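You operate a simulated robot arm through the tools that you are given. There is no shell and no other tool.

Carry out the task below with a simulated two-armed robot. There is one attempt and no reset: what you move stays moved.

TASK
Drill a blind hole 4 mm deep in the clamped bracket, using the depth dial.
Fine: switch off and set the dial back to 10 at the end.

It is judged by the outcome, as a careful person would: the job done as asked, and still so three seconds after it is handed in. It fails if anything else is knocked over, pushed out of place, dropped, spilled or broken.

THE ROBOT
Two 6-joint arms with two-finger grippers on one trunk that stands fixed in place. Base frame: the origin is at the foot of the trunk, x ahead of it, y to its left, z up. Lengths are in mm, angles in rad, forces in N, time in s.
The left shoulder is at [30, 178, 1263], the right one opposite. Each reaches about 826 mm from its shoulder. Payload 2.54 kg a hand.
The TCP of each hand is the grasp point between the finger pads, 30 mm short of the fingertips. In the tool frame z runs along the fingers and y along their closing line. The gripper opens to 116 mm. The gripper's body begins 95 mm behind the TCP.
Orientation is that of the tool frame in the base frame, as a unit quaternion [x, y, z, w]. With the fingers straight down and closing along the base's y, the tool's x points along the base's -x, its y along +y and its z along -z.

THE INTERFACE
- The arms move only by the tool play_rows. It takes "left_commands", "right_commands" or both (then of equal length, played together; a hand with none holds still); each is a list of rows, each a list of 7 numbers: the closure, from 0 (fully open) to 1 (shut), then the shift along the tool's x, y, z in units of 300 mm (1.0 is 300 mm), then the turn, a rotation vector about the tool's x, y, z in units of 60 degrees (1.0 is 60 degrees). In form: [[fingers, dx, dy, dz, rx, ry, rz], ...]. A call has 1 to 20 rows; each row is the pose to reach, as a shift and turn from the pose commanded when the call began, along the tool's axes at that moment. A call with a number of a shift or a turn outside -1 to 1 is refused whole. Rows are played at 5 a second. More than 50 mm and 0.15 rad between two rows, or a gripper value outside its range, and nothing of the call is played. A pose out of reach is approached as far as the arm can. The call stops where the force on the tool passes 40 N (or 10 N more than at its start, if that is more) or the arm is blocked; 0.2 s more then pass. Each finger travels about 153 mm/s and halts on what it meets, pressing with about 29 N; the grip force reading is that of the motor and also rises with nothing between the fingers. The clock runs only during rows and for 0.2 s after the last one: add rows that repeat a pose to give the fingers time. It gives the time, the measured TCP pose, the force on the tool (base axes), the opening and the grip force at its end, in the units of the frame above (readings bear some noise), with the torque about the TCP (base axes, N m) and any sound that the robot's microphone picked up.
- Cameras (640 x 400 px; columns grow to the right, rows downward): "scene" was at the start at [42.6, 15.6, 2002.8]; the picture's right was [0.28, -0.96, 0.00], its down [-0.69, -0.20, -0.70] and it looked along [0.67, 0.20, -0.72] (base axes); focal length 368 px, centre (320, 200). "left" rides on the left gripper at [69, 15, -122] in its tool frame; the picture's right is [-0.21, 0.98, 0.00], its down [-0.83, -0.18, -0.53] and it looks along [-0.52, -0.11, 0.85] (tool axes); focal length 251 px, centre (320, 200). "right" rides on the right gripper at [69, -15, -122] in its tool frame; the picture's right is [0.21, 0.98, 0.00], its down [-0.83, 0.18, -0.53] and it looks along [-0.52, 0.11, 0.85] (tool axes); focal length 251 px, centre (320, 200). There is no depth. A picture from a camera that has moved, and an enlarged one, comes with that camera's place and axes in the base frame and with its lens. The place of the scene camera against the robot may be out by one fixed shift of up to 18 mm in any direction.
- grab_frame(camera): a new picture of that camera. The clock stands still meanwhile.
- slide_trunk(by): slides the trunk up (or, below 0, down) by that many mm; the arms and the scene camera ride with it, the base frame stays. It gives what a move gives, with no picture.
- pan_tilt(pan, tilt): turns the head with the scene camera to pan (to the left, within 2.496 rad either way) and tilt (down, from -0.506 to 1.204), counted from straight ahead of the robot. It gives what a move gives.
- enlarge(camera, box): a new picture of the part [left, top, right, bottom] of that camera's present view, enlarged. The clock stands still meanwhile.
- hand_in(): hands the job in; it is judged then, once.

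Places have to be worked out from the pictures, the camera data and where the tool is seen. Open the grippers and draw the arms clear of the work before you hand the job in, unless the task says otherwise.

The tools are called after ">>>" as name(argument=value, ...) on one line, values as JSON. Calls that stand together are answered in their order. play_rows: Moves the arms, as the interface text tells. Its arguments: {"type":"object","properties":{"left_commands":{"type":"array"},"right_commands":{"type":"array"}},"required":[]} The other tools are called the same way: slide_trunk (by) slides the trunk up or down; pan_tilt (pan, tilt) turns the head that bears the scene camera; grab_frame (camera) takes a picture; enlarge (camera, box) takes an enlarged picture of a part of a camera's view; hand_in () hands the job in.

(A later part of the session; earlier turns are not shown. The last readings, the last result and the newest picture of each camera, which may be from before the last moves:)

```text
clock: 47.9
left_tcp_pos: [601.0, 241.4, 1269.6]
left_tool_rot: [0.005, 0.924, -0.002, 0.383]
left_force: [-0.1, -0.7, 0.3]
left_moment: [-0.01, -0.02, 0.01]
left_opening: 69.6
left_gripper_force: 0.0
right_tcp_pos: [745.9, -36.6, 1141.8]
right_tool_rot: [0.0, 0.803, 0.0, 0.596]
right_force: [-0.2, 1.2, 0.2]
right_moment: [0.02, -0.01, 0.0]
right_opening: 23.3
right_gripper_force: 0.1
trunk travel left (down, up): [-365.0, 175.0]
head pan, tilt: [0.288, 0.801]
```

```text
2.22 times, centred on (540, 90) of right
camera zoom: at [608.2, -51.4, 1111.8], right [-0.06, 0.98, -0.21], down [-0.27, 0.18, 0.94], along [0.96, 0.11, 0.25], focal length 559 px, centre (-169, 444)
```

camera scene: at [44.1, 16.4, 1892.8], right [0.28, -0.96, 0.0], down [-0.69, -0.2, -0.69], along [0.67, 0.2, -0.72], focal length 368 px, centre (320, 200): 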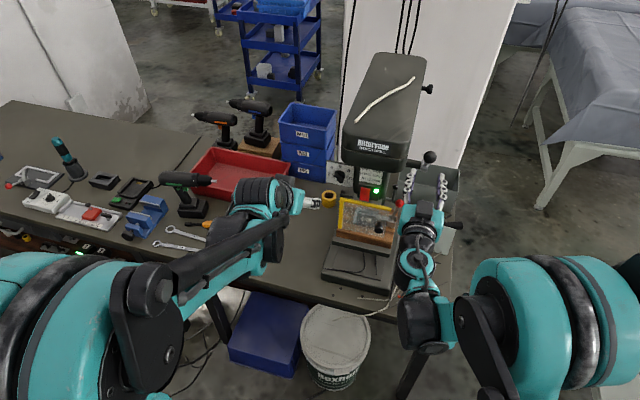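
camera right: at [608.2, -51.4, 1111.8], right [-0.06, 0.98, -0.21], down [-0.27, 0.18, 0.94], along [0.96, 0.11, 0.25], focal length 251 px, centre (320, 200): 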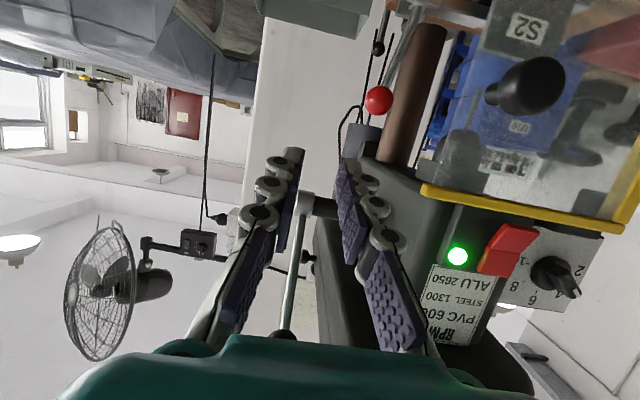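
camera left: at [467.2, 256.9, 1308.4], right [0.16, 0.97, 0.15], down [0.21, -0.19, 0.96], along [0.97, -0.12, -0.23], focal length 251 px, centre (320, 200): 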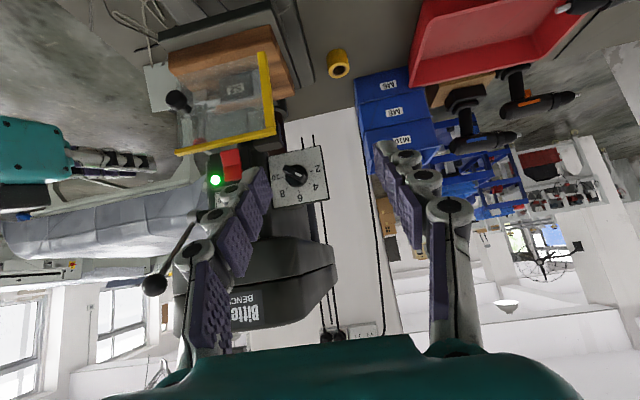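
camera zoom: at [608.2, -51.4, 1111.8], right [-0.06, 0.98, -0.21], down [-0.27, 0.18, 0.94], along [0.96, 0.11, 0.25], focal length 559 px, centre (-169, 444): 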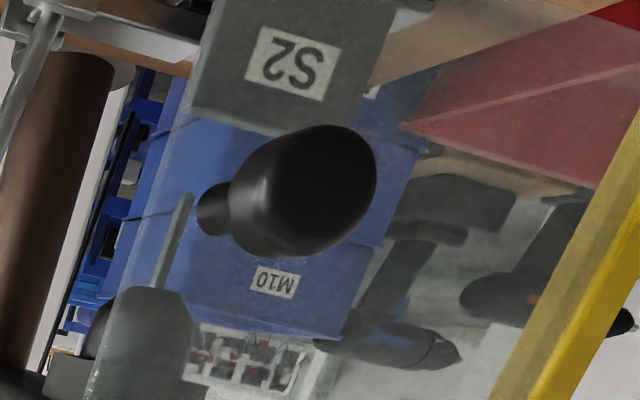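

No hole is clearly visible; the bit tip (axis near x≈836, y≈103) only just reached the bracket top (z≈1020) before the ball slid out sideways of the pads. I'll retry with the right hand rolled 90°, so one finger sits above the ball and pushes it positively; first I back off and roll halfway.

>>> play_rows(right_commands=[[0.57, -0.0362, -0.013, -0.0492, 0, 0, -0.125], [0.57, -0.0723, -0.026, -0.0983, 0, 0, -0.25], [0.57, -0.1085, -0.039, -0.1475, 0, 0, -0.375], [0.57, -0.1447, -0.052, -0.1967, 0, 0, -0.5], [0.57, -0.1808, -0.065, -0.2458, 0, 0, -0.625], [0.57, -0.217, -0.078, -0.295, 0, 0, -0.75]])

```text
clock: 49.3
left_tcp_pos: [600.9, 240.8, 1269.9]
left_tool_rot: [0.005, 0.924, 0.0, 0.382]
left_force: [-0.6, 1.2, -0.5]
left_moment: [0.01, -0.01, 0.01]
left_opening: 69.8
left_gripper_force: 0.0
right_tcp_pos: [679.6, -59.5, 1231.8]
right_tool_rot: [-0.307, 0.741, -0.23, 0.551]
right_force: [0.3, -0.6, -0.3]
right_moment: [0.0, 0.0, 0.01]
right_opening: 50.0
right_gripper_force: 0.0
trunk travel left (down, up): [-365.0, 175.0]
head pan, tilt: [0.288, 0.801]
```

Roll is going fine. I finish the roll and rise to in front of and slightly above the ball.

>>> play_rows(right_commands=[[0.57, -0.054, -0.0358, -0.0072, 0, 0, -0.125], [0.57, -0.108, -0.0717, -0.0143, 0, 0, -0.25], [0.57, -0.162, -0.1075, -0.0215, 0, 0, -0.375], [0.57, -0.216, -0.1433, -0.0287, 0, 0, -0.5], [0.57, -0.27, -0.1792, -0.0358, 0, 0, -0.625], [0.57, -0.324, -0.215, -0.043, 0, 0, -0.75]])

>>> grab_frame(camera="right")

>>> enlarge(camera="scene", box=[340, 90, 480, 220])

```text
clock: 50.7
left_tcp_pos: [602.4, 240.5, 1269.2]
left_tool_rot: [0.005, 0.924, -0.001, 0.383]
left_force: [-0.5, 0.3, 0.9]
left_moment: [-0.02, 0.01, 0.02]
left_opening: 69.8
left_gripper_force: 0.1
right_tcp_pos: [700.8, -36.9, 1342.1]
right_tool_rot: [0.568, -0.567, 0.422, -0.42]
right_force: [0.6, -0.1, -0.3]
right_moment: [0.0, 0.0, -0.01]
right_opening: 49.7
right_gripper_force: 0.1
trunk travel left (down, up): [-365.0, 175.0]
head pan, tilt: [0.288, 0.801]
```

```text
taken
camera right: at [586.9, -105.5, 1394.2], right [-0.28, -0.22, -0.93], down [-0.56, 0.83, -0.02], along [0.78, 0.52, -0.36], focal length 251 px, centre (320, 200)
```

right: 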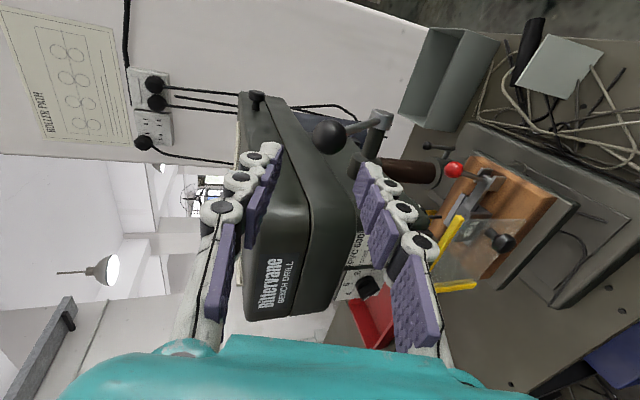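

```text
3.08 times, centred on (410, 155) of scene
camera zoom: at [42.0, 15.8, 1892.9], right [0.28, -0.96, 0.0], down [-0.69, -0.2, -0.7], along [0.67, 0.2, -0.72], focal length 1133 px, centre (43, 338)
```

zoom: 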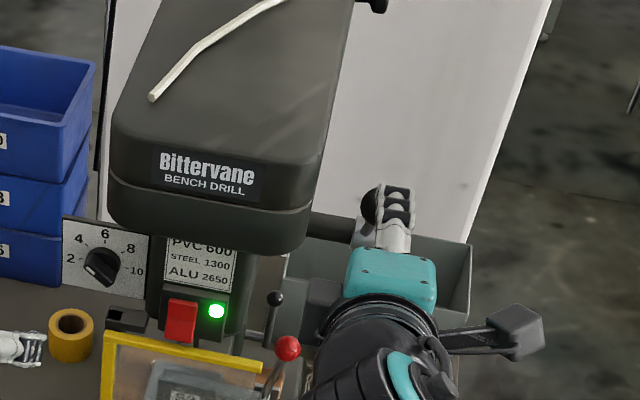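

Ball seen at (799, -35, 1305); the fingers now sit above and below it. I pitch to 25° down and move to 40 mm short of the grasp.

>>> play_rows(right_commands=[[0.57, -0.0021, -0.0014, 0.0554, -0.046, 0, 0], [0.57, -0.0042, -0.0029, 0.1109, -0.092, 0, 0], [0.57, -0.0063, -0.0043, 0.1663, -0.138, 0, 0], [0.57, -0.0063, -0.0043, 0.1663, -0.138, 0, 0]])

>>> grab_frame(camera="right")

```text
clock: 51.7
left_tcp_pos: [601.5, 240.9, 1269.7]
left_tool_rot: [0.006, 0.924, -0.002, 0.382]
left_force: [-0.3, -0.1, -0.2]
left_moment: [0.0, -0.05, 0.01]
left_opening: 69.8
left_gripper_force: 0.0
right_tcp_pos: [748.7, -36.4, 1330.1]
right_tool_rot: [-0.597, 0.597, -0.379, 0.379]
right_force: [0.0, -0.5, 0.4]
right_moment: [0.01, -0.02, 0.02]
right_opening: 49.7
right_gripper_force: 0.1
trunk travel left (down, up): [-365.0, 175.0]
head pan, tilt: [0.288, 0.801]
```

```text
taken
camera right: at [643.6, -104.4, 1396.5], right [-0.41, -0.21, -0.88], down [-0.56, 0.83, 0.06], along [0.72, 0.52, -0.46], focal length 251 px, centre (320, 200)
```

right: 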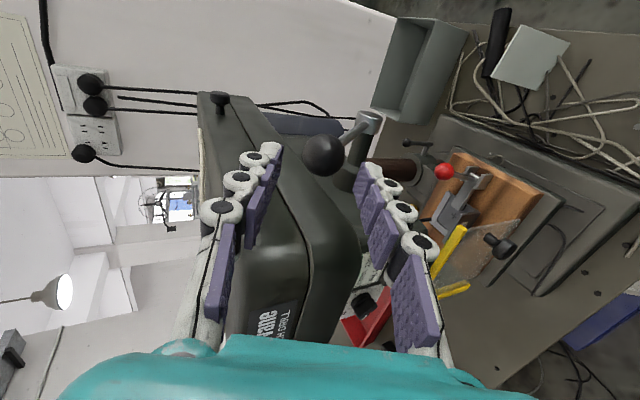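

Alignment holds. I advance 40 mm so the fingertips straddle the ball and close to a snug cage around it.

>>> play_rows(right_commands=[[0.57, -0.003, 0, 0.05, 0, 0, 0], [0.57, -0.004, 0, 0.1, 0, 0, 0], [0.57, -0.004, 0, 0.133, 0, 0, 0], [0.65, -0.004, 0, 0.133, 0, 0, 0], [0.72, -0.004, 0, 0.133, 0, 0, 0], [0.72, -0.004, 0, 0.133, 0, 0, 0]])

>>> grab_frame(camera="right")

```text
clock: 53.1
left_tcp_pos: [603.0, 241.9, 1268.8]
left_tool_rot: [0.005, 0.924, -0.001, 0.382]
left_force: [0.9, 0.0, -0.5]
left_moment: [0.02, 0.04, 0.01]
left_opening: 69.8
left_gripper_force: 0.0
right_tcp_pos: [785.9, -33.0, 1312.0]
right_tool_rot: [-0.596, 0.597, -0.38, 0.379]
right_force: [-0.7, 0.0, -4.7]
right_moment: [0.04, 0.07, -0.03]
right_opening: 35.6
right_gripper_force: 2.6
trunk travel left (down, up): [-365.0, 175.0]
head pan, tilt: [0.288, 0.801]
```

```text
taken
camera right: at [680.7, -102.4, 1378.5], right [-0.41, -0.21, -0.88], down [-0.56, 0.83, 0.06], along [0.72, 0.52, -0.46], focal length 251 px, centre (320, 200)
```

right: 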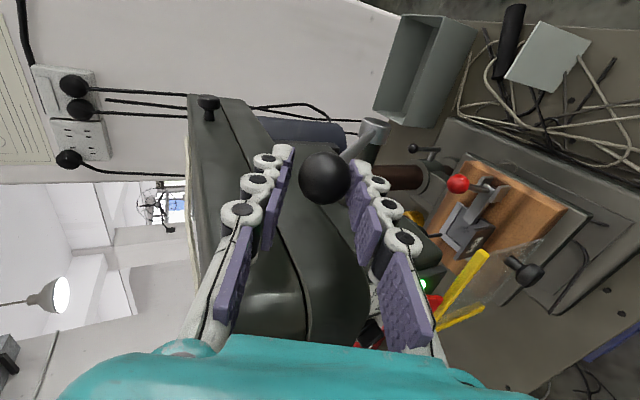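

The cage sits on the ball, touching lightly from below. I shift 2.5 mm down so the upper finger bears on the ball and swing the lever 30° along its arc, letting the hand pitch follow slightly.

>>> play_rows(right_commands=[[0.74, 0.003, 0.008, 0, 0, 0, 0], [0.74, 0.006, 0.0325, -0.0099, 0.0125, 0, 0], [0.74, 0.006, 0.0576, -0.0188, 0.025, 0, 0], [0.74, 0.006, 0.0823, -0.026, 0.0375, 0, 0], [0.74, 0.006, 0.1081, -0.0324, 0.05, 0, 0], [0.74, 0.006, 0.1342, -0.0371, 0.0625, 0, 0], [0.74, 0.006, 0.1605, -0.0406, 0.075, 0, 0], [0.74, 0.006, 0.1864, -0.0425, 0.0875, 0, 0], [0.74, 0.006, 0.2129, -0.0434, 0.1, 0, 0], [0.74, 0.006, 0.2393, -0.0432, 0.1125, 0, 0], [0.74, 0.006, 0.2655, -0.0409, 0.125, 0, 0]])

>>> grab_frame(camera="right")

```text
clock: 55.5
left_tcp_pos: [601.8, 241.9, 1268.8]
left_tool_rot: [0.005, 0.924, 0.0, 0.382]
left_force: [-0.1, 0.3, 0.2]
left_moment: [-0.02, 0.0, -0.04]
left_opening: 69.5
left_gripper_force: 0.1
right_tcp_pos: [741.0, -35.4, 1246.5]
right_tool_rot: [-0.571, 0.571, -0.418, 0.417]
right_force: [0.3, -0.6, 1.6]
right_moment: [-0.03, -0.05, -0.01]
right_opening: 31.4
right_gripper_force: 0.7
trunk travel left (down, up): [-365.0, 175.0]
head pan, tilt: [0.288, 0.801]
```

```text
taken
camera right: at [627.7, -104.1, 1297.9], right [-0.3, -0.21, -0.93], down [-0.56, 0.83, -0.01], along [0.77, 0.52, -0.36], focal length 251 px, centre (320, 200)
```

right: 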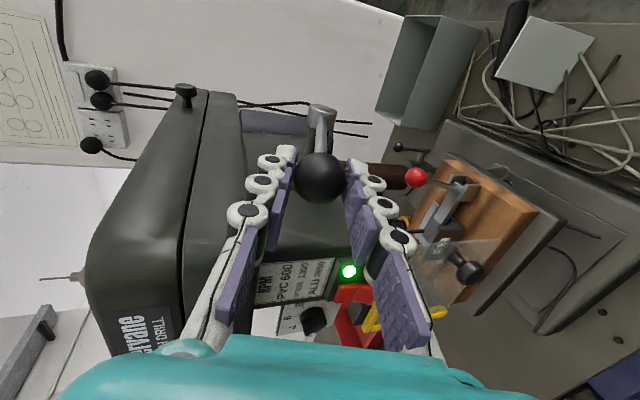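

Nearly no load (1.6 N) and the ball stays centred in the cage. I swing on to ~185°, just short of where the tip meets the bracket.

>>> play_rows(right_commands=[[0.74, 0, 0.0267, -0.0002, 0.0125, 0, 0], [0.74, 0, 0.0529, 0.0011, 0.025, 0, 0], [0.74, 0, 0.0794, 0.0036, 0.0375, 0, 0], [0.74, 0, 0.1054, 0.0077, 0.05, 0, 0], [0.74, 0, 0.1311, 0.0127, 0.0625, 0, 0], [0.74, 0, 0.1566, 0.0195, 0.075, 0, 0], [0.74, 0, 0.1817, 0.0275, 0.0875, 0, 0], [0.74, 0, 0.2064, 0.0367, 0.1, 0, 0]])

>>> grab_frame(camera="right")

>>> enlarge(camera="left", box=[200, 70, 270, 150])

```text
clock: 57.3
left_tcp_pos: [602.6, 240.1, 1269.1]
left_tool_rot: [0.005, 0.924, -0.001, 0.382]
left_force: [0.4, -0.1, -0.1]
left_moment: [0.0, -0.03, -0.01]
left_opening: 69.7
left_gripper_force: 0.1
right_tcp_pos: [732.3, -34.7, 1183.8]
right_tool_rot: [0.548, -0.547, 0.447, -0.447]
right_force: [1.5, 0.8, 2.4]
right_moment: [-0.02, -0.01, 0.01]
right_opening: 31.6
right_gripper_force: 1.2
trunk travel left (down, up): [-365.0, 175.0]
head pan, tilt: [0.288, 0.801]
```

```text
taken
camera right: at [615.4, -104.1, 1223.6], right [-0.2, -0.21, -0.96], down [-0.56, 0.83, -0.07], along [0.81, 0.52, -0.28], focal length 251 px, centre (320, 200)
```

right: 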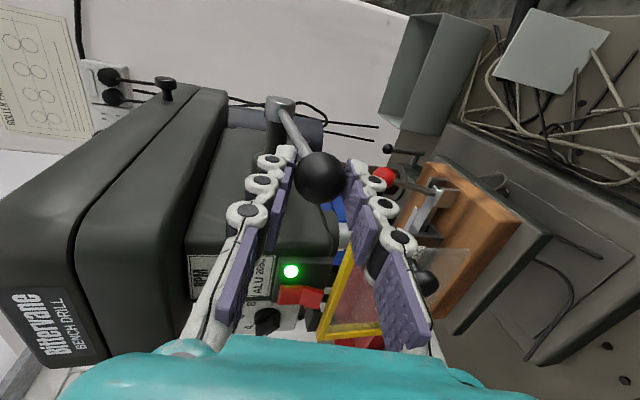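

```text
5.00 times, centred on (235, 110) of left
camera zoom: at [467.7, 256.6, 1308.3], right [0.16, 0.97, 0.15], down [0.21, -0.19, 0.96], along [0.97, -0.12, -0.23], focal length 1257 px, centre (745, 650)
```

zoom: 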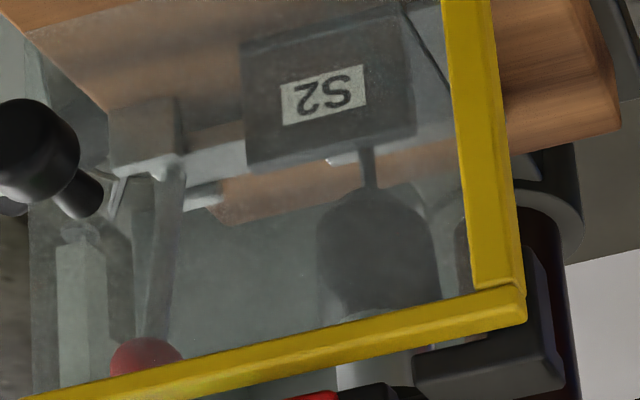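

Tip is just at the bracket, load ~3 N. Now I drill slowly: 0.5° of lever per row (about 1 mm/s of quill), 10° in all.

>>> play_rows(right_commands=[[0.74, 0, 0.0042, 0.0013, 0.0021, 0, 0], [0.74, 0, 0.0084, 0.0025, 0.0042, 0, 0], [0.74, 0, 0.0126, 0.0038, 0.0063, 0, 0], [0.74, 0, 0.0168, 0.005, 0.0083, 0, 0], [0.74, 0, 0.021, 0.0063, 0.0104, 0, 0], [0.74, 0, 0.0252, 0.0078, 0.0125, 0, 0], [0.74, 0, 0.0293, 0.0092, 0.0146, 0, 0], [0.74, 0, 0.0335, 0.0107, 0.0167, 0, 0], [0.74, 0, 0.0376, 0.0121, 0.0188, 0, 0], [0.74, 0, 0.0418, 0.0136, 0.0208, 0, 0], [0.74, 0, 0.0459, 0.0152, 0.0229, 0, 0], [0.74, 0, 0.05, 0.0169, 0.025, 0, 0], [0.74, 0, 0.054, 0.0185, 0.0271, 0, 0], [0.74, 0, 0.0581, 0.0202, 0.0292, 0, 0], [0.74, 0, 0.0622, 0.0218, 0.0313, 0, 0], [0.74, 0, 0.0662, 0.0236, 0.0333, 0, 0], [0.74, 0, 0.0702, 0.0255, 0.0354, 0, 0], [0.74, 0, 0.0741, 0.0273, 0.0375, 0, 0], [0.74, 0, 0.0781, 0.0292, 0.0396, 0, 0], [0.74, 0, 0.0821, 0.031, 0.0417, 0, 0]])

>>> grab_frame(camera="right")

>>> enlarge(camera="left", box=[200, 70, 270, 150])

```text
clock: 61.5
left_tcp_pos: [600.2, 241.0, 1270.1]
left_tool_rot: [0.005, 0.924, -0.001, 0.382]
left_force: [-0.4, -0.3, -0.2]
left_moment: [0.0, 0.04, 0.01]
left_opening: 69.6
left_gripper_force: 0.1
right_tcp_pos: [734.9, -36.3, 1158.8]
right_tool_rot: [0.538, -0.537, 0.459, -0.46]
right_force: [-1.9, 0.6, 10.6]
right_moment: [-0.01, -0.25, 0.04]
right_opening: 36.4
right_gripper_force: 4.8
trunk travel left (down, up): [-365.0, 175.0]
head pan, tilt: [0.288, 0.801]
```

```text
taken
camera right: at [616.6, -104.4, 1193.3], right [-0.15, -0.21, -0.96], down [-0.56, 0.83, -0.1], along [0.82, 0.52, -0.25], focal length 251 px, centre (320, 200)
```

right: 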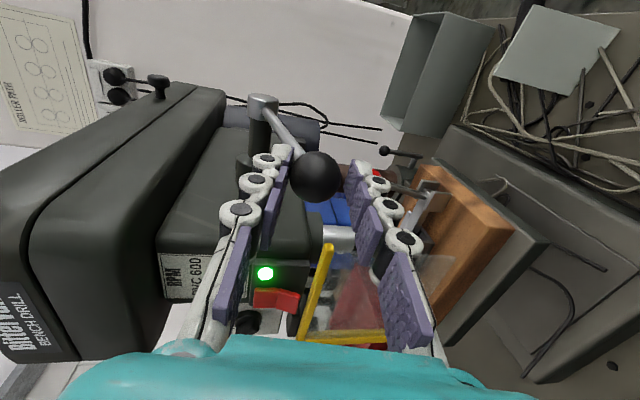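

```text
5.00 times, centred on (235, 110) of left
camera zoom: at [466.4, 256.7, 1308.9], right [0.16, 0.97, 0.15], down [0.2, -0.19, 0.96], along [0.97, -0.12, -0.23], focal length 1257 px, centre (745, 650)
```

zoom: 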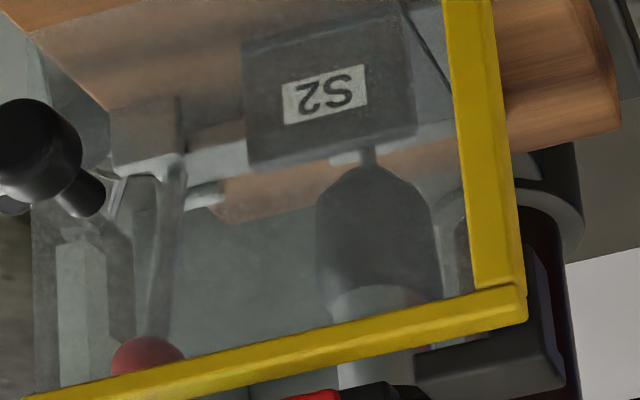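

The bit is entering the bracket (chuck nose lower, 10.6 N load; the ball is actually at ~193°). I continue slowly by 5° more and look for the stop.

>>> play_rows(right_commands=[[0.74, 0, 0.0039, 0.0018, 0, 0, 0], [0.74, 0, 0.0078, 0.0035, 0, 0, 0], [0.74, 0, 0.0117, 0.0053, 0, 0, 0], [0.74, 0, 0.0156, 0.007, 0, 0, 0], [0.74, 0, 0.0195, 0.0088, 0, 0, 0], [0.74, 0, 0.0233, 0.0108, 0, 0, 0], [0.74, 0, 0.0271, 0.0127, 0, 0, 0], [0.74, 0, 0.031, 0.0147, 0, 0, 0], [0.74, 0, 0.0348, 0.0166, 0, 0, 0], [0.74, 0, 0.0386, 0.0186, 0, 0, 0], [0.74, 0, 0.0386, 0.0186, 0, 0, 0]])

>>> grab_frame(camera="right")

>>> enlarge(camera="left", box=[200, 70, 270, 150])

```text
clock: 63.9
left_tcp_pos: [598.2, 241.2, 1272.0]
left_tool_rot: [0.005, 0.924, -0.001, 0.384]
left_force: [0.5, 0.1, -0.2]
left_moment: [-0.04, -0.01, -0.02]
left_opening: 69.7
left_gripper_force: 0.0
right_tcp_pos: [737.4, -34.1, 1148.4]
right_tool_rot: [-0.537, 0.538, -0.46, 0.459]
right_force: [-5.4, -3.7, 28.7]
right_moment: [0.02, -0.64, -0.01]
right_opening: 49.7
right_gripper_force: 14.6
trunk travel left (down, up): [-365.0, 175.0]
head pan, tilt: [0.288, 0.801]
```

```text
taken
camera right: at [617.6, -104.2, 1182.5], right [-0.15, -0.21, -0.96], down [-0.56, 0.83, -0.1], along [0.82, 0.52, -0.24], focal length 251 px, centre (320, 200)
```

right: 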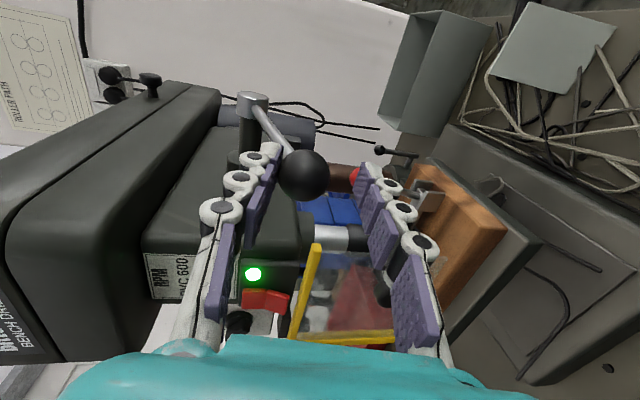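

```text
5.00 times, centred on (235, 110) of left
camera zoom: at [463.9, 256.3, 1310.0], right [0.16, 0.97, 0.15], down [0.2, -0.19, 0.96], along [0.97, -0.12, -0.23], focal length 1257 px, centre (745, 650)
```

zoom: 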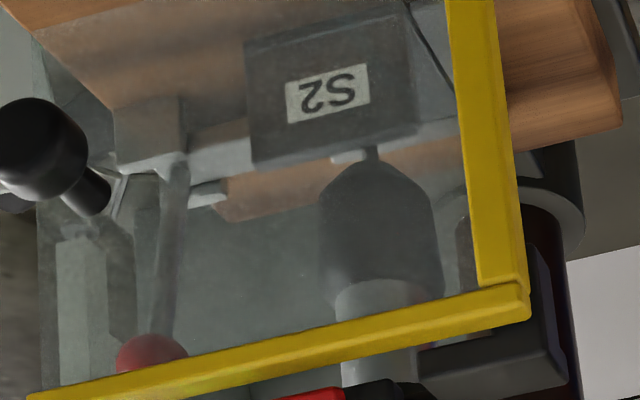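

The lever barely moved (ball now at ~194°) while the load rose to 29 N, so it seems to be at the depth stop. I hold the pressure for 2 s to see whether it still creeps.

>>> play_rows(right_commands=[[0.74, 0, 0, 0, 0, 0, 0], [0.74, 0, 0, 0, 0, 0, 0], [0.74, 0, 0, 0, 0, 0, 0], [0.74, 0, 0, 0, 0, 0, 0], [0.74, 0, 0, 0, 0, 0, 0], [0.74, 0, 0, 0, 0, 0, 0], [0.74, 0, 0, 0, 0, 0, 0], [0.74, 0, 0, 0, 0, 0, 0], [0.74, 0, 0, 0, 0, 0, 0], [0.74, 0, 0, 0, 0, 0, 0]])

>>> grab_frame(camera="right")

>>> enlarge(camera="left", box=[200, 70, 270, 150])

```text
clock: 66.1
left_tcp_pos: [598.1, 240.8, 1271.2]
left_tool_rot: [0.005, 0.924, -0.001, 0.383]
left_force: [-0.7, -0.3, -0.1]
left_moment: [0.01, 0.0, 0.01]
left_opening: 69.7
left_gripper_force: 0.0
right_tcp_pos: [737.0, -35.8, 1147.7]
right_tool_rot: [0.537, -0.537, 0.46, -0.46]
right_force: [-2.9, -1.7, 30.0]
right_moment: [0.05, -0.59, -0.04]
right_opening: 50.0
right_gripper_force: 14.8
trunk travel left (down, up): [-365.0, 175.0]
head pan, tilt: [0.288, 0.801]
```

```text
taken
camera right: at [617.8, -104.1, 1182.4], right [-0.15, -0.21, -0.96], down [-0.56, 0.83, -0.1], along [0.82, 0.52, -0.24], focal length 251 px, centre (320, 200)
```

right: 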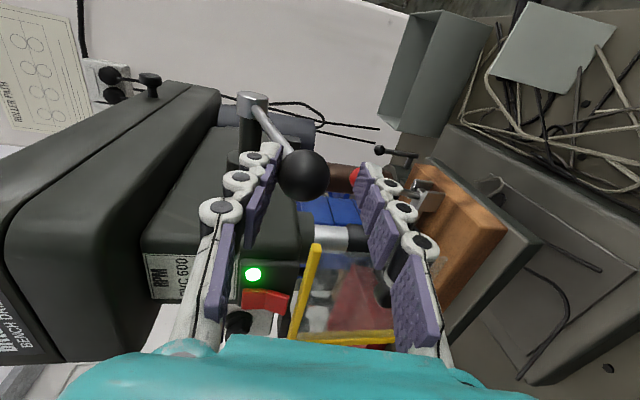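

```text
5.00 times, centred on (235, 110) of left
camera zoom: at [464.1, 256.4, 1309.8], right [0.16, 0.97, 0.15], down [0.2, -0.19, 0.96], along [0.97, -0.12, -0.23], focal length 1257 px, centre (745, 650)
```

zoom: 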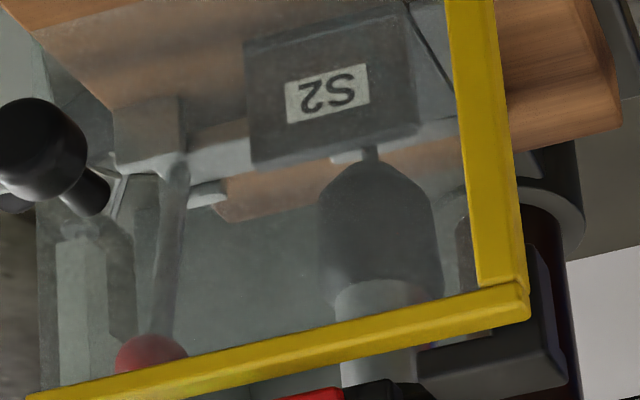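

No creep at 30 N for two seconds: the lever is hard on its stop. I now let the lever return gently along its arc to the top, still caging the ball.

>>> play_rows(right_commands=[[0.74, 0, -0.0295, -0.0134, -0.008, 0, 0], [0.74, 0, -0.0589, -0.0268, -0.0167, 0, 0], [0.74, 0, -0.0905, -0.0363, -0.029, 0, 0], [0.74, 0, -0.122, -0.0459, -0.0417, 0, 0], [0.74, 0, -0.1479, -0.0507, -0.054, 0, 0], [0.74, 0, -0.1738, -0.0554, -0.0667, 0, 0], [0.74, 0, -0.2, -0.0574, -0.079, 0, 0], [0.74, 0, -0.2265, -0.0593, -0.0917, 0, 0], [0.74, 0, -0.2528, -0.0586, -0.104, 0, 0], [0.74, 0, -0.2791, -0.0578, -0.1167, 0, 0], [0.74, 0, -0.3052, -0.0543, -0.129, 0, 0], [0.74, 0, -0.3314, -0.0508, -0.1417, 0, 0], [0.74, 0, -0.3634, -0.0427, -0.157, 0, 0], [0.74, 0, -0.3954, -0.0346, -0.173, 0, 0], [0.74, 0, -0.426, -0.0227, -0.1885, 0, 0], [0.74, 0, -0.4565, -0.0108, -0.204, 0, 0], [0.74, 0, -0.4855, 0.005, -0.2195, 0, 0], [0.74, 0, -0.5145, 0.0209, -0.235, 0, 0], [0.74, 0, -0.541, 0.0403, -0.251, 0, 0]])

>>> grab_frame(camera="right")

>>> enlarge(camera="scene", box=[345, 190, 405, 235])

>>> enlarge(camera="left", box=[200, 70, 270, 150])

```text
clock: 70.1
left_tcp_pos: [601.6, 241.6, 1268.0]
left_tool_rot: [0.005, 0.924, 0.0, 0.381]
left_force: [-0.1, 0.2, 0.5]
left_moment: [0.0, -0.01, -0.02]
left_opening: 69.6
left_gripper_force: 0.1
right_tcp_pos: [778.0, -35.6, 1304.7]
right_tool_rot: [-0.593, 0.593, -0.385, 0.385]
right_force: [1.5, 0.3, -0.6]
right_moment: [0.01, -0.01, 0.03]
right_opening: 31.1
right_gripper_force: 0.7
trunk travel left (down, up): [-365.0, 175.0]
head pan, tilt: [0.288, 0.801]
```

```text
taken
camera right: at [672.1, -104.5, 1368.8], right [-0.4, -0.22, -0.89], down [-0.56, 0.83, 0.05], along [0.72, 0.52, -0.45], focal length 251 px, centre (320, 200)
```

right: 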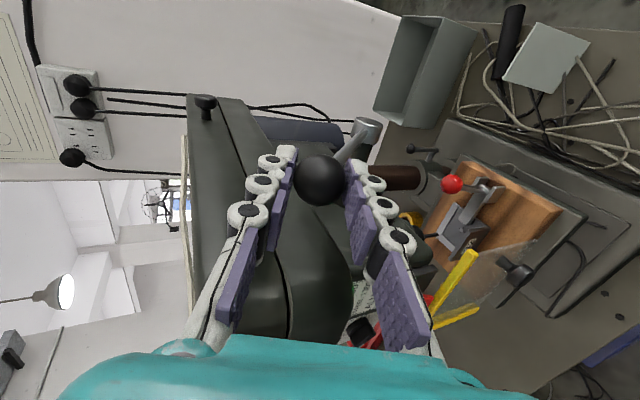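

```text
8.89 times, centred on (375, 212) of scene
camera zoom: at [42.8, 15.7, 1892.8], right [0.28, -0.96, 0.0], down [-0.69, -0.2, -0.7], along [0.67, 0.2, -0.72], focal length 3274 px, centre (-169, 89)
```

zoom: 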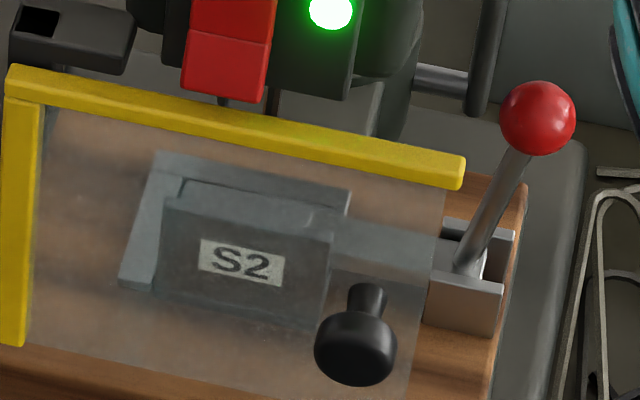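

```text
5.00 times, centred on (235, 110) of left
camera zoom: at [467.8, 256.5, 1308.3], right [0.16, 0.97, 0.15], down [0.21, -0.19, 0.96], along [0.97, -0.12, -0.23], focal length 1257 px, centre (745, 650)
```

zoom: 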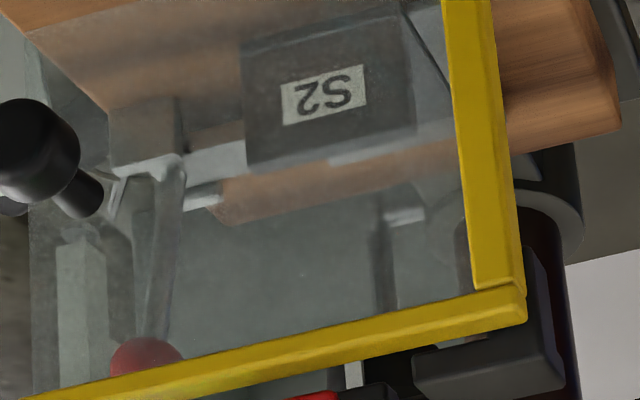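

The lever is back at the top with no load. This right-hand view looks onto the bracket from above right, so I zoom in to look for the hole.

>>> enlarge(camera="right", box=[410, 160, 530, 290])

>>> enlarge(camera="right", box=[420, 190, 500, 270])

```text
3.08 times, centred on (470, 225) of right
camera zoom: at [672.1, -104.5, 1368.8], right [-0.4, -0.22, -0.89], down [-0.56, 0.83, 0.05], along [0.72, 0.52, -0.45], focal length 774 px, centre (-142, 123)
```

zoom: 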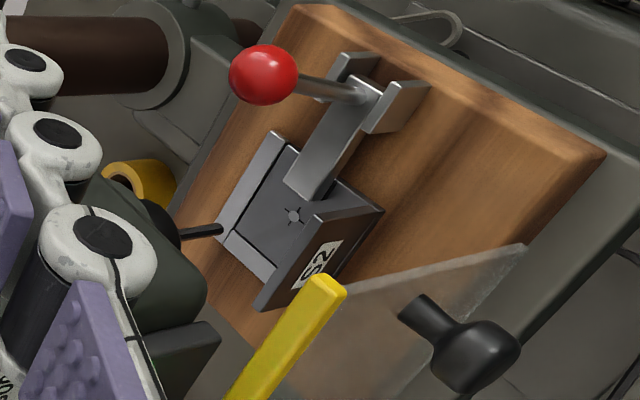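

```text
5.00 times, centred on (460, 230) of right
camera zoom: at [672.1, -104.5, 1368.8], right [-0.4, -0.22, -0.89], down [-0.56, 0.83, 0.05], along [0.72, 0.52, -0.45], focal length 1257 px, centre (-380, 50)
```

zoom: 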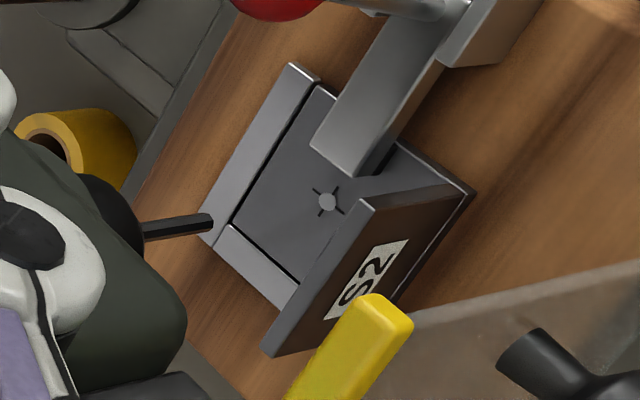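

I can see the horizontal flange with a crosshair mark and a light round spot in its centre, about bit-sized. I zoom in more to judge whether it is a drilled hole.

>>> enlarge(camera="right", box=[450, 210, 480, 230])

>>> enlarge(camera="right", box=[458, 216, 472, 225])

```text
16.00 times, centred on (465, 220) of right
camera zoom: at [672.1, -104.5, 1368.8], right [-0.4, -0.22, -0.89], down [-0.56, 0.83, 0.05], along [0.72, 0.52, -0.45], focal length 4023 px, centre (-2000, -120)
```

zoom: 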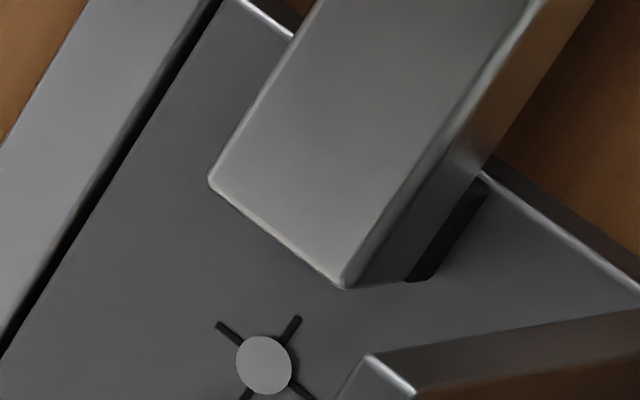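

```text
16.00 times, centred on (465, 220) of right
camera zoom: at [672.1, -104.5, 1368.8], right [-0.4, -0.22, -0.89], down [-0.56, 0.83, 0.05], along [0.72, 0.52, -0.45], focal length 4023 px, centre (-2000, -128)
```

zoom: 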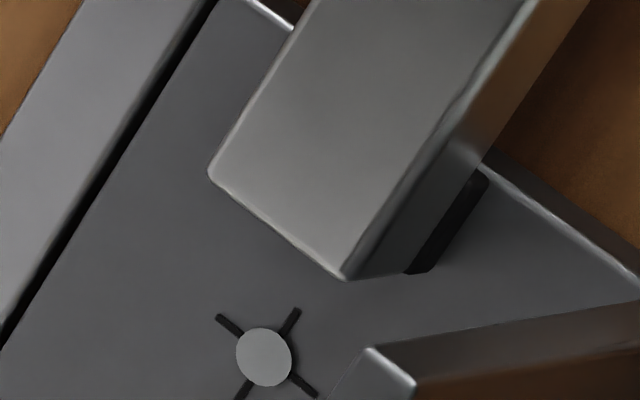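

The light disc sits exactly where I computed the tip's low point (851, 103, 973) – it looks like the fresh hole. To be sure it is at full depth, I make a second pass to the stop and compare the resistance; first down to ~185°.

>>> play_rows(right_commands=[[0.74, 0, 0.0238, -0.0079, 0.012, 0, 0], [0.74, 0, 0.0475, -0.0157, 0.024, 0, 0], [0.74, 0, 0.0717, -0.0212, 0.0358, 0, 0], [0.74, 0, 0.0958, -0.0267, 0.0475, 0, 0], [0.74, 0, 0.1284, -0.0303, 0.063, 0, 0], [0.74, 0, 0.1609, -0.0338, 0.0783, 0, 0], [0.74, 0, 0.1939, -0.0333, 0.094, 0, 0], [0.74, 0, 0.2269, -0.0328, 0.11, 0, 0], [0.74, 0, 0.2531, -0.0294, 0.1225, 0, 0], [0.74, 0, 0.2793, -0.0259, 0.135, 0, 0], [0.74, 0, 0.3049, -0.0198, 0.1475, 0, 0], [0.74, 0, 0.3304, -0.0137, 0.16, 0, 0], [0.74, 0, 0.3553, -0.005, 0.1725, 0, 0], [0.74, 0, 0.3802, 0.0037, 0.185, 0, 0], [0.74, 0, 0.404, 0.015, 0.1975, 0, 0], [0.74, 0, 0.4278, 0.0264, 0.21, 0, 0]])

```text
clock: 73.5
left_tcp_pos: [602.0, 240.9, 1269.3]
left_tool_rot: [0.005, 0.924, -0.001, 0.382]
left_force: [-0.4, -0.6, 0.6]
left_moment: [0.0, 0.02, -0.03]
left_opening: 69.7
left_gripper_force: 0.0
right_tcp_pos: [732.3, -35.2, 1182.9]
right_tool_rot: [-0.547, 0.549, -0.447, 0.447]
right_force: [0.8, 0.7, 0.6]
right_moment: [0.02, -0.03, 0.0]
right_opening: 31.6
right_gripper_force: 1.6
trunk travel left (down, up): [-365.0, 175.0]
head pan, tilt: [0.288, 0.801]
```

Same starting state as before. I repeat the identical slow 10° feed; last time it ended with 10.6 N and 36.4 mm opening.

>>> play_rows(right_commands=[[0.74, 0, 0.0042, 0.0013, 0.0021, 0, 0], [0.74, 0, 0.0084, 0.0025, 0.0042, 0, 0], [0.74, 0, 0.0126, 0.0038, 0.0063, 0, 0], [0.74, 0, 0.0168, 0.005, 0.0083, 0, 0], [0.74, 0, 0.021, 0.0063, 0.0104, 0, 0], [0.74, 0, 0.0252, 0.0078, 0.0125, 0, 0], [0.74, 0, 0.0293, 0.0092, 0.0146, 0, 0], [0.74, 0, 0.0335, 0.0107, 0.0167, 0, 0], [0.74, 0, 0.0376, 0.0121, 0.0188, 0, 0], [0.74, 0, 0.0418, 0.0136, 0.0208, 0, 0], [0.74, 0, 0.0459, 0.0152, 0.0229, 0, 0], [0.74, 0, 0.05, 0.0169, 0.025, 0, 0], [0.74, 0, 0.054, 0.0185, 0.0271, 0, 0], [0.74, 0, 0.0581, 0.0202, 0.0292, 0, 0], [0.74, 0, 0.0622, 0.0218, 0.0313, 0, 0], [0.74, 0, 0.0662, 0.0236, 0.0333, 0, 0], [0.74, 0, 0.0702, 0.0255, 0.0354, 0, 0], [0.74, 0, 0.0741, 0.0273, 0.0375, 0, 0], [0.74, 0, 0.0781, 0.0292, 0.0396, 0, 0], [0.74, 0, 0.0821, 0.031, 0.0417, 0, 0]])

>>> grab_frame(camera="right")

```text
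clock: 77.7
left_tcp_pos: [601.4, 241.1, 1270.0]
left_tool_rot: [0.006, 0.924, -0.001, 0.382]
left_force: [-0.3, -0.2, 0.2]
left_moment: [0.01, 0.0, -0.01]
left_opening: 69.8
left_gripper_force: 0.0
right_tcp_pos: [736.8, -34.6, 1157.6]
right_tool_rot: [-0.537, 0.538, -0.459, 0.459]
right_force: [0.1, -1.3, 3.8]
right_moment: [0.02, -0.09, -0.04]
right_opening: 32.5
right_gripper_force: 1.4
trunk travel left (down, up): [-365.0, 175.0]
head pan, tilt: [0.288, 0.801]
```

```text
taken
camera right: at [617.3, -104.3, 1192.6], right [-0.15, -0.21, -0.96], down [-0.56, 0.83, -0.1], along [0.82, 0.52, -0.25], focal length 251 px, centre (320, 200)
```

right: 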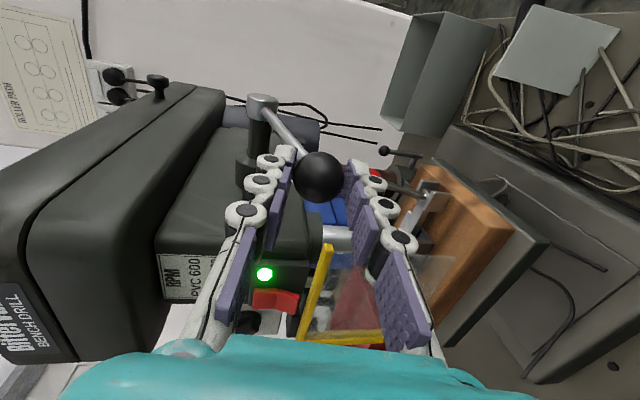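

Now only 3.8 N at the same place: the hole was indeed cut by the first pass. I push on the remaining 5° to the stop once more to confirm full depth.

>>> play_rows(right_commands=[[0.74, 0, 0.0039, 0.0018, 0, 0, 0], [0.74, 0, 0.0078, 0.0035, 0, 0, 0], [0.74, 0, 0.0117, 0.0053, 0, 0, 0], [0.74, 0, 0.0156, 0.007, 0, 0, 0], [0.74, 0, 0.0195, 0.0088, 0, 0, 0], [0.74, 0, 0.0233, 0.0108, 0, 0, 0], [0.74, 0, 0.0271, 0.0127, 0, 0, 0], [0.74, 0, 0.031, 0.0147, 0, 0, 0], [0.74, 0, 0.0348, 0.0166, 0, 0, 0], [0.74, 0, 0.0386, 0.0186, 0, 0, 0], [0.74, 0, 0.0386, 0.0186, 0, 0, 0], [0.74, 0, 0.0386, 0.0186, 0, 0, 0], [0.74, 0, 0.0386, 0.0186, 0, 0, 0]])

>>> grab_frame(camera="right")

```text
clock: 80.5
left_tcp_pos: [598.9, 240.9, 1272.2]
left_tool_rot: [0.004, 0.924, 0.0, 0.383]
left_force: [-0.5, -0.2, 0.3]
left_moment: [-0.02, 0.04, -0.04]
left_opening: 69.5
left_gripper_force: 0.1
right_tcp_pos: [737.2, -33.8, 1147.8]
right_tool_rot: [0.537, -0.537, 0.46, -0.46]
right_force: [-6.0, -0.1, 30.7]
right_moment: [-0.02, -0.65, 0.07]
right_opening: 51.0
right_gripper_force: 15.6
trunk travel left (down, up): [-365.0, 175.0]
head pan, tilt: [0.288, 0.801]
```

```text
taken
camera right: at [617.8, -104.1, 1181.9], right [-0.15, -0.21, -0.96], down [-0.56, 0.83, -0.1], along [0.82, 0.52, -0.24], focal length 251 px, centre (320, 200)
```

right: 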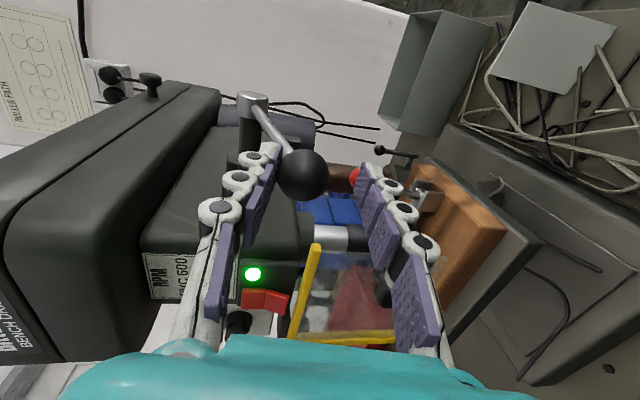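

Same hard stop, same ball position: the depth stop is reached. I return the lever gently to the top again.

>>> play_rows(right_commands=[[0.74, 0, -0.0295, -0.0134, -0.008, 0, 0], [0.74, 0, -0.0589, -0.0268, -0.0167, 0, 0], [0.74, 0, -0.0905, -0.0363, -0.029, 0, 0], [0.74, 0, -0.122, -0.0459, -0.0417, 0, 0], [0.74, 0, -0.1479, -0.0507, -0.054, 0, 0], [0.74, 0, -0.1738, -0.0554, -0.0667, 0, 0], [0.74, 0, -0.2, -0.0574, -0.079, 0, 0], [0.74, 0, -0.2265, -0.0593, -0.0917, 0, 0], [0.74, 0, -0.2528, -0.0586, -0.104, 0, 0], [0.74, 0, -0.2791, -0.0578, -0.1167, 0, 0], [0.74, 0, -0.3052, -0.0543, -0.129, 0, 0], [0.74, 0, -0.3314, -0.0508, -0.1417, 0, 0], [0.74, 0, -0.3634, -0.0427, -0.157, 0, 0], [0.74, 0, -0.3954, -0.0346, -0.173, 0, 0], [0.74, 0, -0.426, -0.0227, -0.1885, 0, 0], [0.74, 0, -0.4565, -0.0108, -0.204, 0, 0], [0.74, 0, -0.4855, 0.005, -0.2195, 0, 0], [0.74, 0, -0.5145, 0.0209, -0.235, 0, 0], [0.74, 0, -0.541, 0.0403, -0.251, 0, 0], [0.74, 0, -0.5675, 0.0597, -0.267, 0, 0]])

>>> grab_frame(camera="right")

```text
clock: 84.7
left_tcp_pos: [602.2, 240.1, 1269.3]
left_tool_rot: [0.006, 0.924, -0.001, 0.382]
left_force: [-0.7, -0.7, 0.6]
left_moment: [-0.01, -0.02, -0.01]
left_opening: 69.4
left_gripper_force: 0.0
right_tcp_pos: [785.5, -34.5, 1310.3]
right_tool_rot: [-0.597, 0.597, -0.379, 0.379]
right_force: [-0.8, 0.3, -1.6]
right_moment: [0.02, -0.04, 0.0]
right_opening: 31.0
right_gripper_force: 0.4
trunk travel left (down, up): [-365.0, 175.0]
head pan, tilt: [0.288, 0.801]
```

```text
taken
camera right: at [679.9, -104.0, 1376.2], right [-0.41, -0.21, -0.88], down [-0.56, 0.83, 0.06], along [0.72, 0.52, -0.46], focal length 251 px, centre (320, 200)
```

right: 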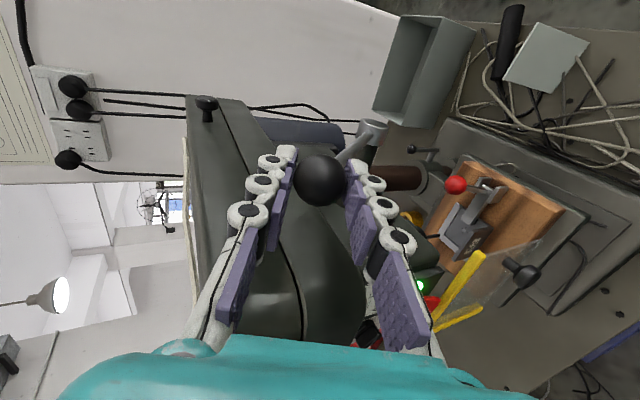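

The lever rests at the top. I open the right hand and draw it back and to the right, clear of the press.

>>> play_rows(right_commands=[[0.65, 0, 0, 0, 0, 0, 0], [0.55, 0, 0, 0, 0, 0, 0], [0.55, 0, 0, -0.1, 0, 0, 0], [0.55, 0, 0, -0.2, 0, 0, 0], [0.55, 0.058, 0.041, -0.278, 0, 0, 0], [0.55, 0.116, 0.082, -0.355, 0, 0, 0], [0.55, 0.175, 0.124, -0.433, 0, 0, 0], [0.55, 0.233, 0.165, -0.511, 0, 0, 0]])

>>> grab_frame(camera="scene")

```text
clock: 86.5
left_tcp_pos: [599.5, 240.4, 1270.4]
left_tool_rot: [0.005, 0.924, -0.001, 0.382]
left_force: [-0.9, -0.1, 0.5]
left_moment: [0.02, -0.02, 0.02]
left_opening: 69.8
left_gripper_force: 0.0
right_tcp_pos: [622.5, -105.6, 1330.7]
right_tool_rot: [0.596, -0.596, 0.38, -0.38]
right_force: [-0.2, -0.3, 0.1]
right_moment: [0.01, 0.01, 0.01]
right_opening: 52.3
right_gripper_force: 0.0
trunk travel left (down, up): [-365.0, 175.0]
head pan, tilt: [0.288, 0.801]
```

```text
taken
camera scene: at [40.6, 14.7, 1892.9], right [0.28, -0.96, 0.0], down [-0.69, -0.2, -0.7], along [0.67, 0.2, -0.72], focal length 368 px, centre (320, 200)
```

scene: 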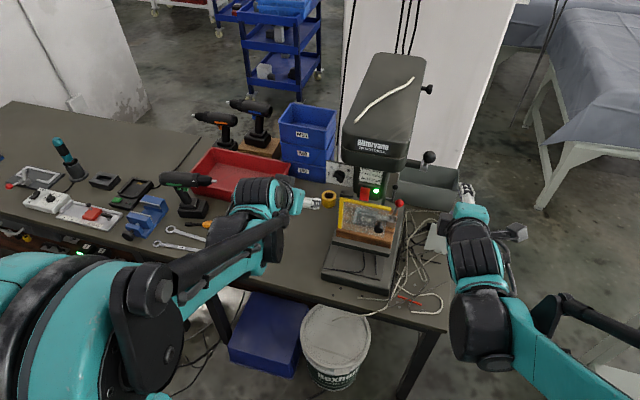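

The right hand is clear. Next I switch off: I lower the trunk 70 mm again for the left arm and bring the left hand level in front of the press.

>>> slide_trunk(by=-70)

>>> play_rows(left_commands=[[0.5, -0.0295, -0.022, 0.0412, 0, -0.12, 0], [0.62, -0.059, -0.0443, 0.0823, 0, -0.24, 0], [0.62, -0.0885, -0.0665, 0.1235, 0, -0.36, 0], [0.62, -0.118, -0.0887, 0.1647, 0, -0.48, 0], [0.62, -0.1475, -0.1108, 0.2058, 0, -0.6, 0], [0.62, -0.177, -0.133, 0.247, 0, -0.72, 0]])

```text
clock: 87.6
left_tcp_pos: [602.0, 241.7, 1199.3]
left_tool_rot: [0.005, 0.924, -0.001, 0.382]
left_force: [0.3, -0.5, 0.0]
left_moment: [-0.01, -0.01, 0.0]
left_opening: 69.5
left_gripper_force: 0.1
right_tcp_pos: [625.0, -104.5, 1259.5]
right_tool_rot: [0.597, -0.596, 0.379, -0.379]
right_force: [0.4, -0.4, 0.1]
right_moment: [-0.01, 0.01, -0.03]
right_opening: 52.5
right_gripper_force: 0.0
trunk travel left (down, up): [-295.0, 245.0]
head pan, tilt: [0.288, 0.801]
```

```text
clock: 89.0
left_tcp_pos: [689.9, 201.1, 1184.2]
left_tool_rot: [0.006, 0.727, -0.004, 0.687]
left_force: [-0.5, 0.4, 0.0]
left_moment: [0.04, -0.03, 0.0]
left_opening: 44.2
left_gripper_force: 0.1
left hand out of reach, approached as far as the arm can: row 6
right_tcp_pos: [626.1, -104.9, 1259.8]
right_tool_rot: [0.597, -0.596, 0.38, -0.379]
right_force: [0.3, -0.4, -0.3]
right_moment: [0.01, -0.01, 0.05]
right_opening: 52.2
right_gripper_force: 0.1
trunk travel left (down, up): [-295.0, 245.0]
head pan, tilt: [0.288, 0.801]
```

Level pose reached. I roll +45° while sliding toward the switch, in two calls.

>>> play_rows(left_commands=[[0.62, 0.001, -0.0255, 0.0055, 0, 0, 0.125], [0.62, 0.002, -0.051, 0.011, 0, 0, 0.25], [0.62, 0.003, -0.0765, 0.0165, 0, 0, 0.375], [0.62, 0.004, -0.102, 0.022, 0, 0, 0.5], [0.62, 0.005, -0.1275, 0.0275, 0, 0, 0.625], [0.62, 0.005, -0.153, 0.033, 0, 0, 0.75]])

>>> play_rows(left_commands=[[0.62, 0, 0, 0, 0, 0, 0.125], [0.62, 0, 0, 0, 0, 0, 0.25], [0.62, 0, 0, 0, 0, 0, 0.375], [0.62, 0, 0, 0, 0, 0, 0.5], [0.62, 0, 0, 0, 0, 0, 0.625], [0.62, 0, 0, 0, 0, 0, 0.75]])

>>> grab_frame(camera="left")

```text
clock: 90.4
left_tcp_pos: [698.1, 155.1, 1185.3]
left_tool_rot: [0.278, 0.662, 0.264, 0.644]
left_force: [-0.8, -0.5, 0.3]
left_moment: [-0.03, -0.02, -0.01]
left_opening: 44.0
left_gripper_force: 0.0
right_tcp_pos: [624.9, -105.4, 1260.8]
right_tool_rot: [-0.596, 0.597, -0.38, 0.38]
right_force: [0.8, -0.3, 0.1]
right_moment: [0.03, 0.01, -0.01]
right_opening: 52.3
right_gripper_force: 0.0
trunk travel left (down, up): [-295.0, 245.0]
head pan, tilt: [0.288, 0.801]
```

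```text
clock: 91.8
left_tcp_pos: [697.4, 154.5, 1183.9]
left_tool_rot: [0.513, 0.504, 0.49, 0.493]
left_force: [-0.1, -0.2, -0.1]
left_moment: [-0.01, -0.01, -0.02]
left_opening: 44.0
left_gripper_force: 0.0
right_tcp_pos: [626.1, -105.8, 1260.7]
right_tool_rot: [-0.596, 0.597, -0.379, 0.379]
right_force: [0.3, -0.1, -0.3]
right_moment: [0.04, 0.02, 0.01]
right_opening: 52.3
right_gripper_force: 0.1
trunk travel left (down, up): [-295.0, 245.0]
head pan, tilt: [0.288, 0.801]
```

```text
taken
camera left: at [577.9, 223.7, 1204.6], right [0.03, -0.22, 0.98], down [-0.55, -0.82, -0.17], along [0.84, -0.53, -0.14], focal length 251 px, centre (320, 200)
```

left: 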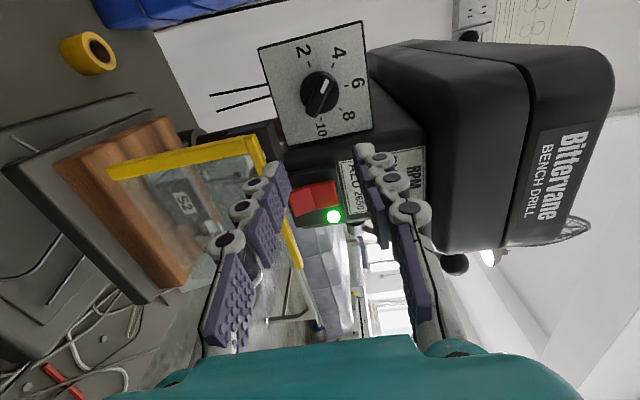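

I slide the hand to y≈108 so the lower finger faces the rocker's lower half, then check the alignment.

>>> play_rows(left_commands=[[0.62, -0.0516, -0.0027, 0.0092, 0, 0, 0], [0.62, -0.1031, -0.0053, 0.0185, 0, 0, 0], [0.62, -0.1547, -0.008, 0.0277, 0, 0, 0], [0.62, -0.1547, -0.008, 0.0277, 0, 0, 0]])

>>> grab_frame(camera="left")

>>> enlarge(camera="left", box=[230, 90, 390, 220])

```text
clock: 92.8
left_tcp_pos: [704.6, 109.2, 1181.1]
left_tool_rot: [0.511, 0.505, 0.49, 0.493]
left_force: [-0.4, 0.7, -0.6]
left_moment: [0.03, 0.0, -0.02]
left_opening: 43.9
left_gripper_force: 0.0
right_tcp_pos: [623.7, -104.5, 1260.6]
right_tool_rot: [0.597, -0.596, 0.38, -0.379]
right_force: [0.6, 0.5, 0.2]
right_moment: [0.0, -0.01, -0.01]
right_opening: 52.2
right_gripper_force: 0.1
trunk travel left (down, up): [-295.0, 245.0]
head pan, tilt: [0.288, 0.801]
```

```text
taken
camera left: at [585.4, 177.7, 1201.7], right [0.03, -0.22, 0.98], down [-0.55, -0.82, -0.17], along [0.84, -0.53, -0.14], focal length 251 px, centre (320, 200)
```

left: 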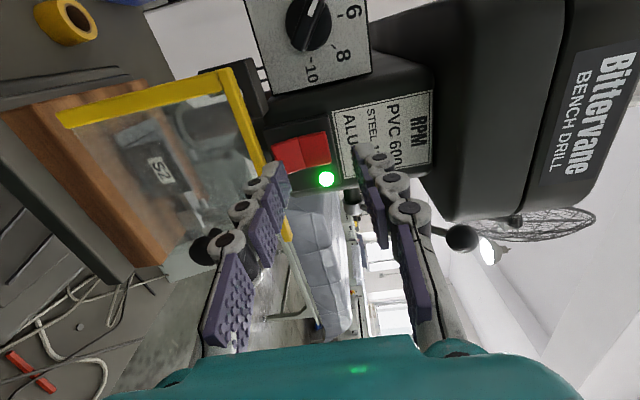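

```text
3.08 times, centred on (310, 155) of left
camera zoom: at [585.4, 177.7, 1201.7], right [0.03, -0.22, 0.98], down [-0.55, -0.82, -0.17], along [0.84, -0.53, -0.14], focal length 774 px, centre (351, 338)
```

zoom: 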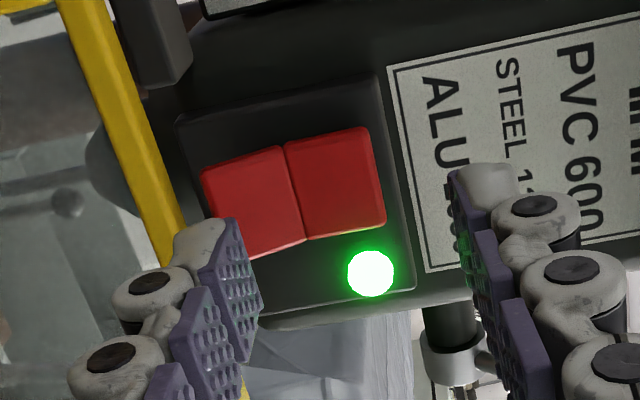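

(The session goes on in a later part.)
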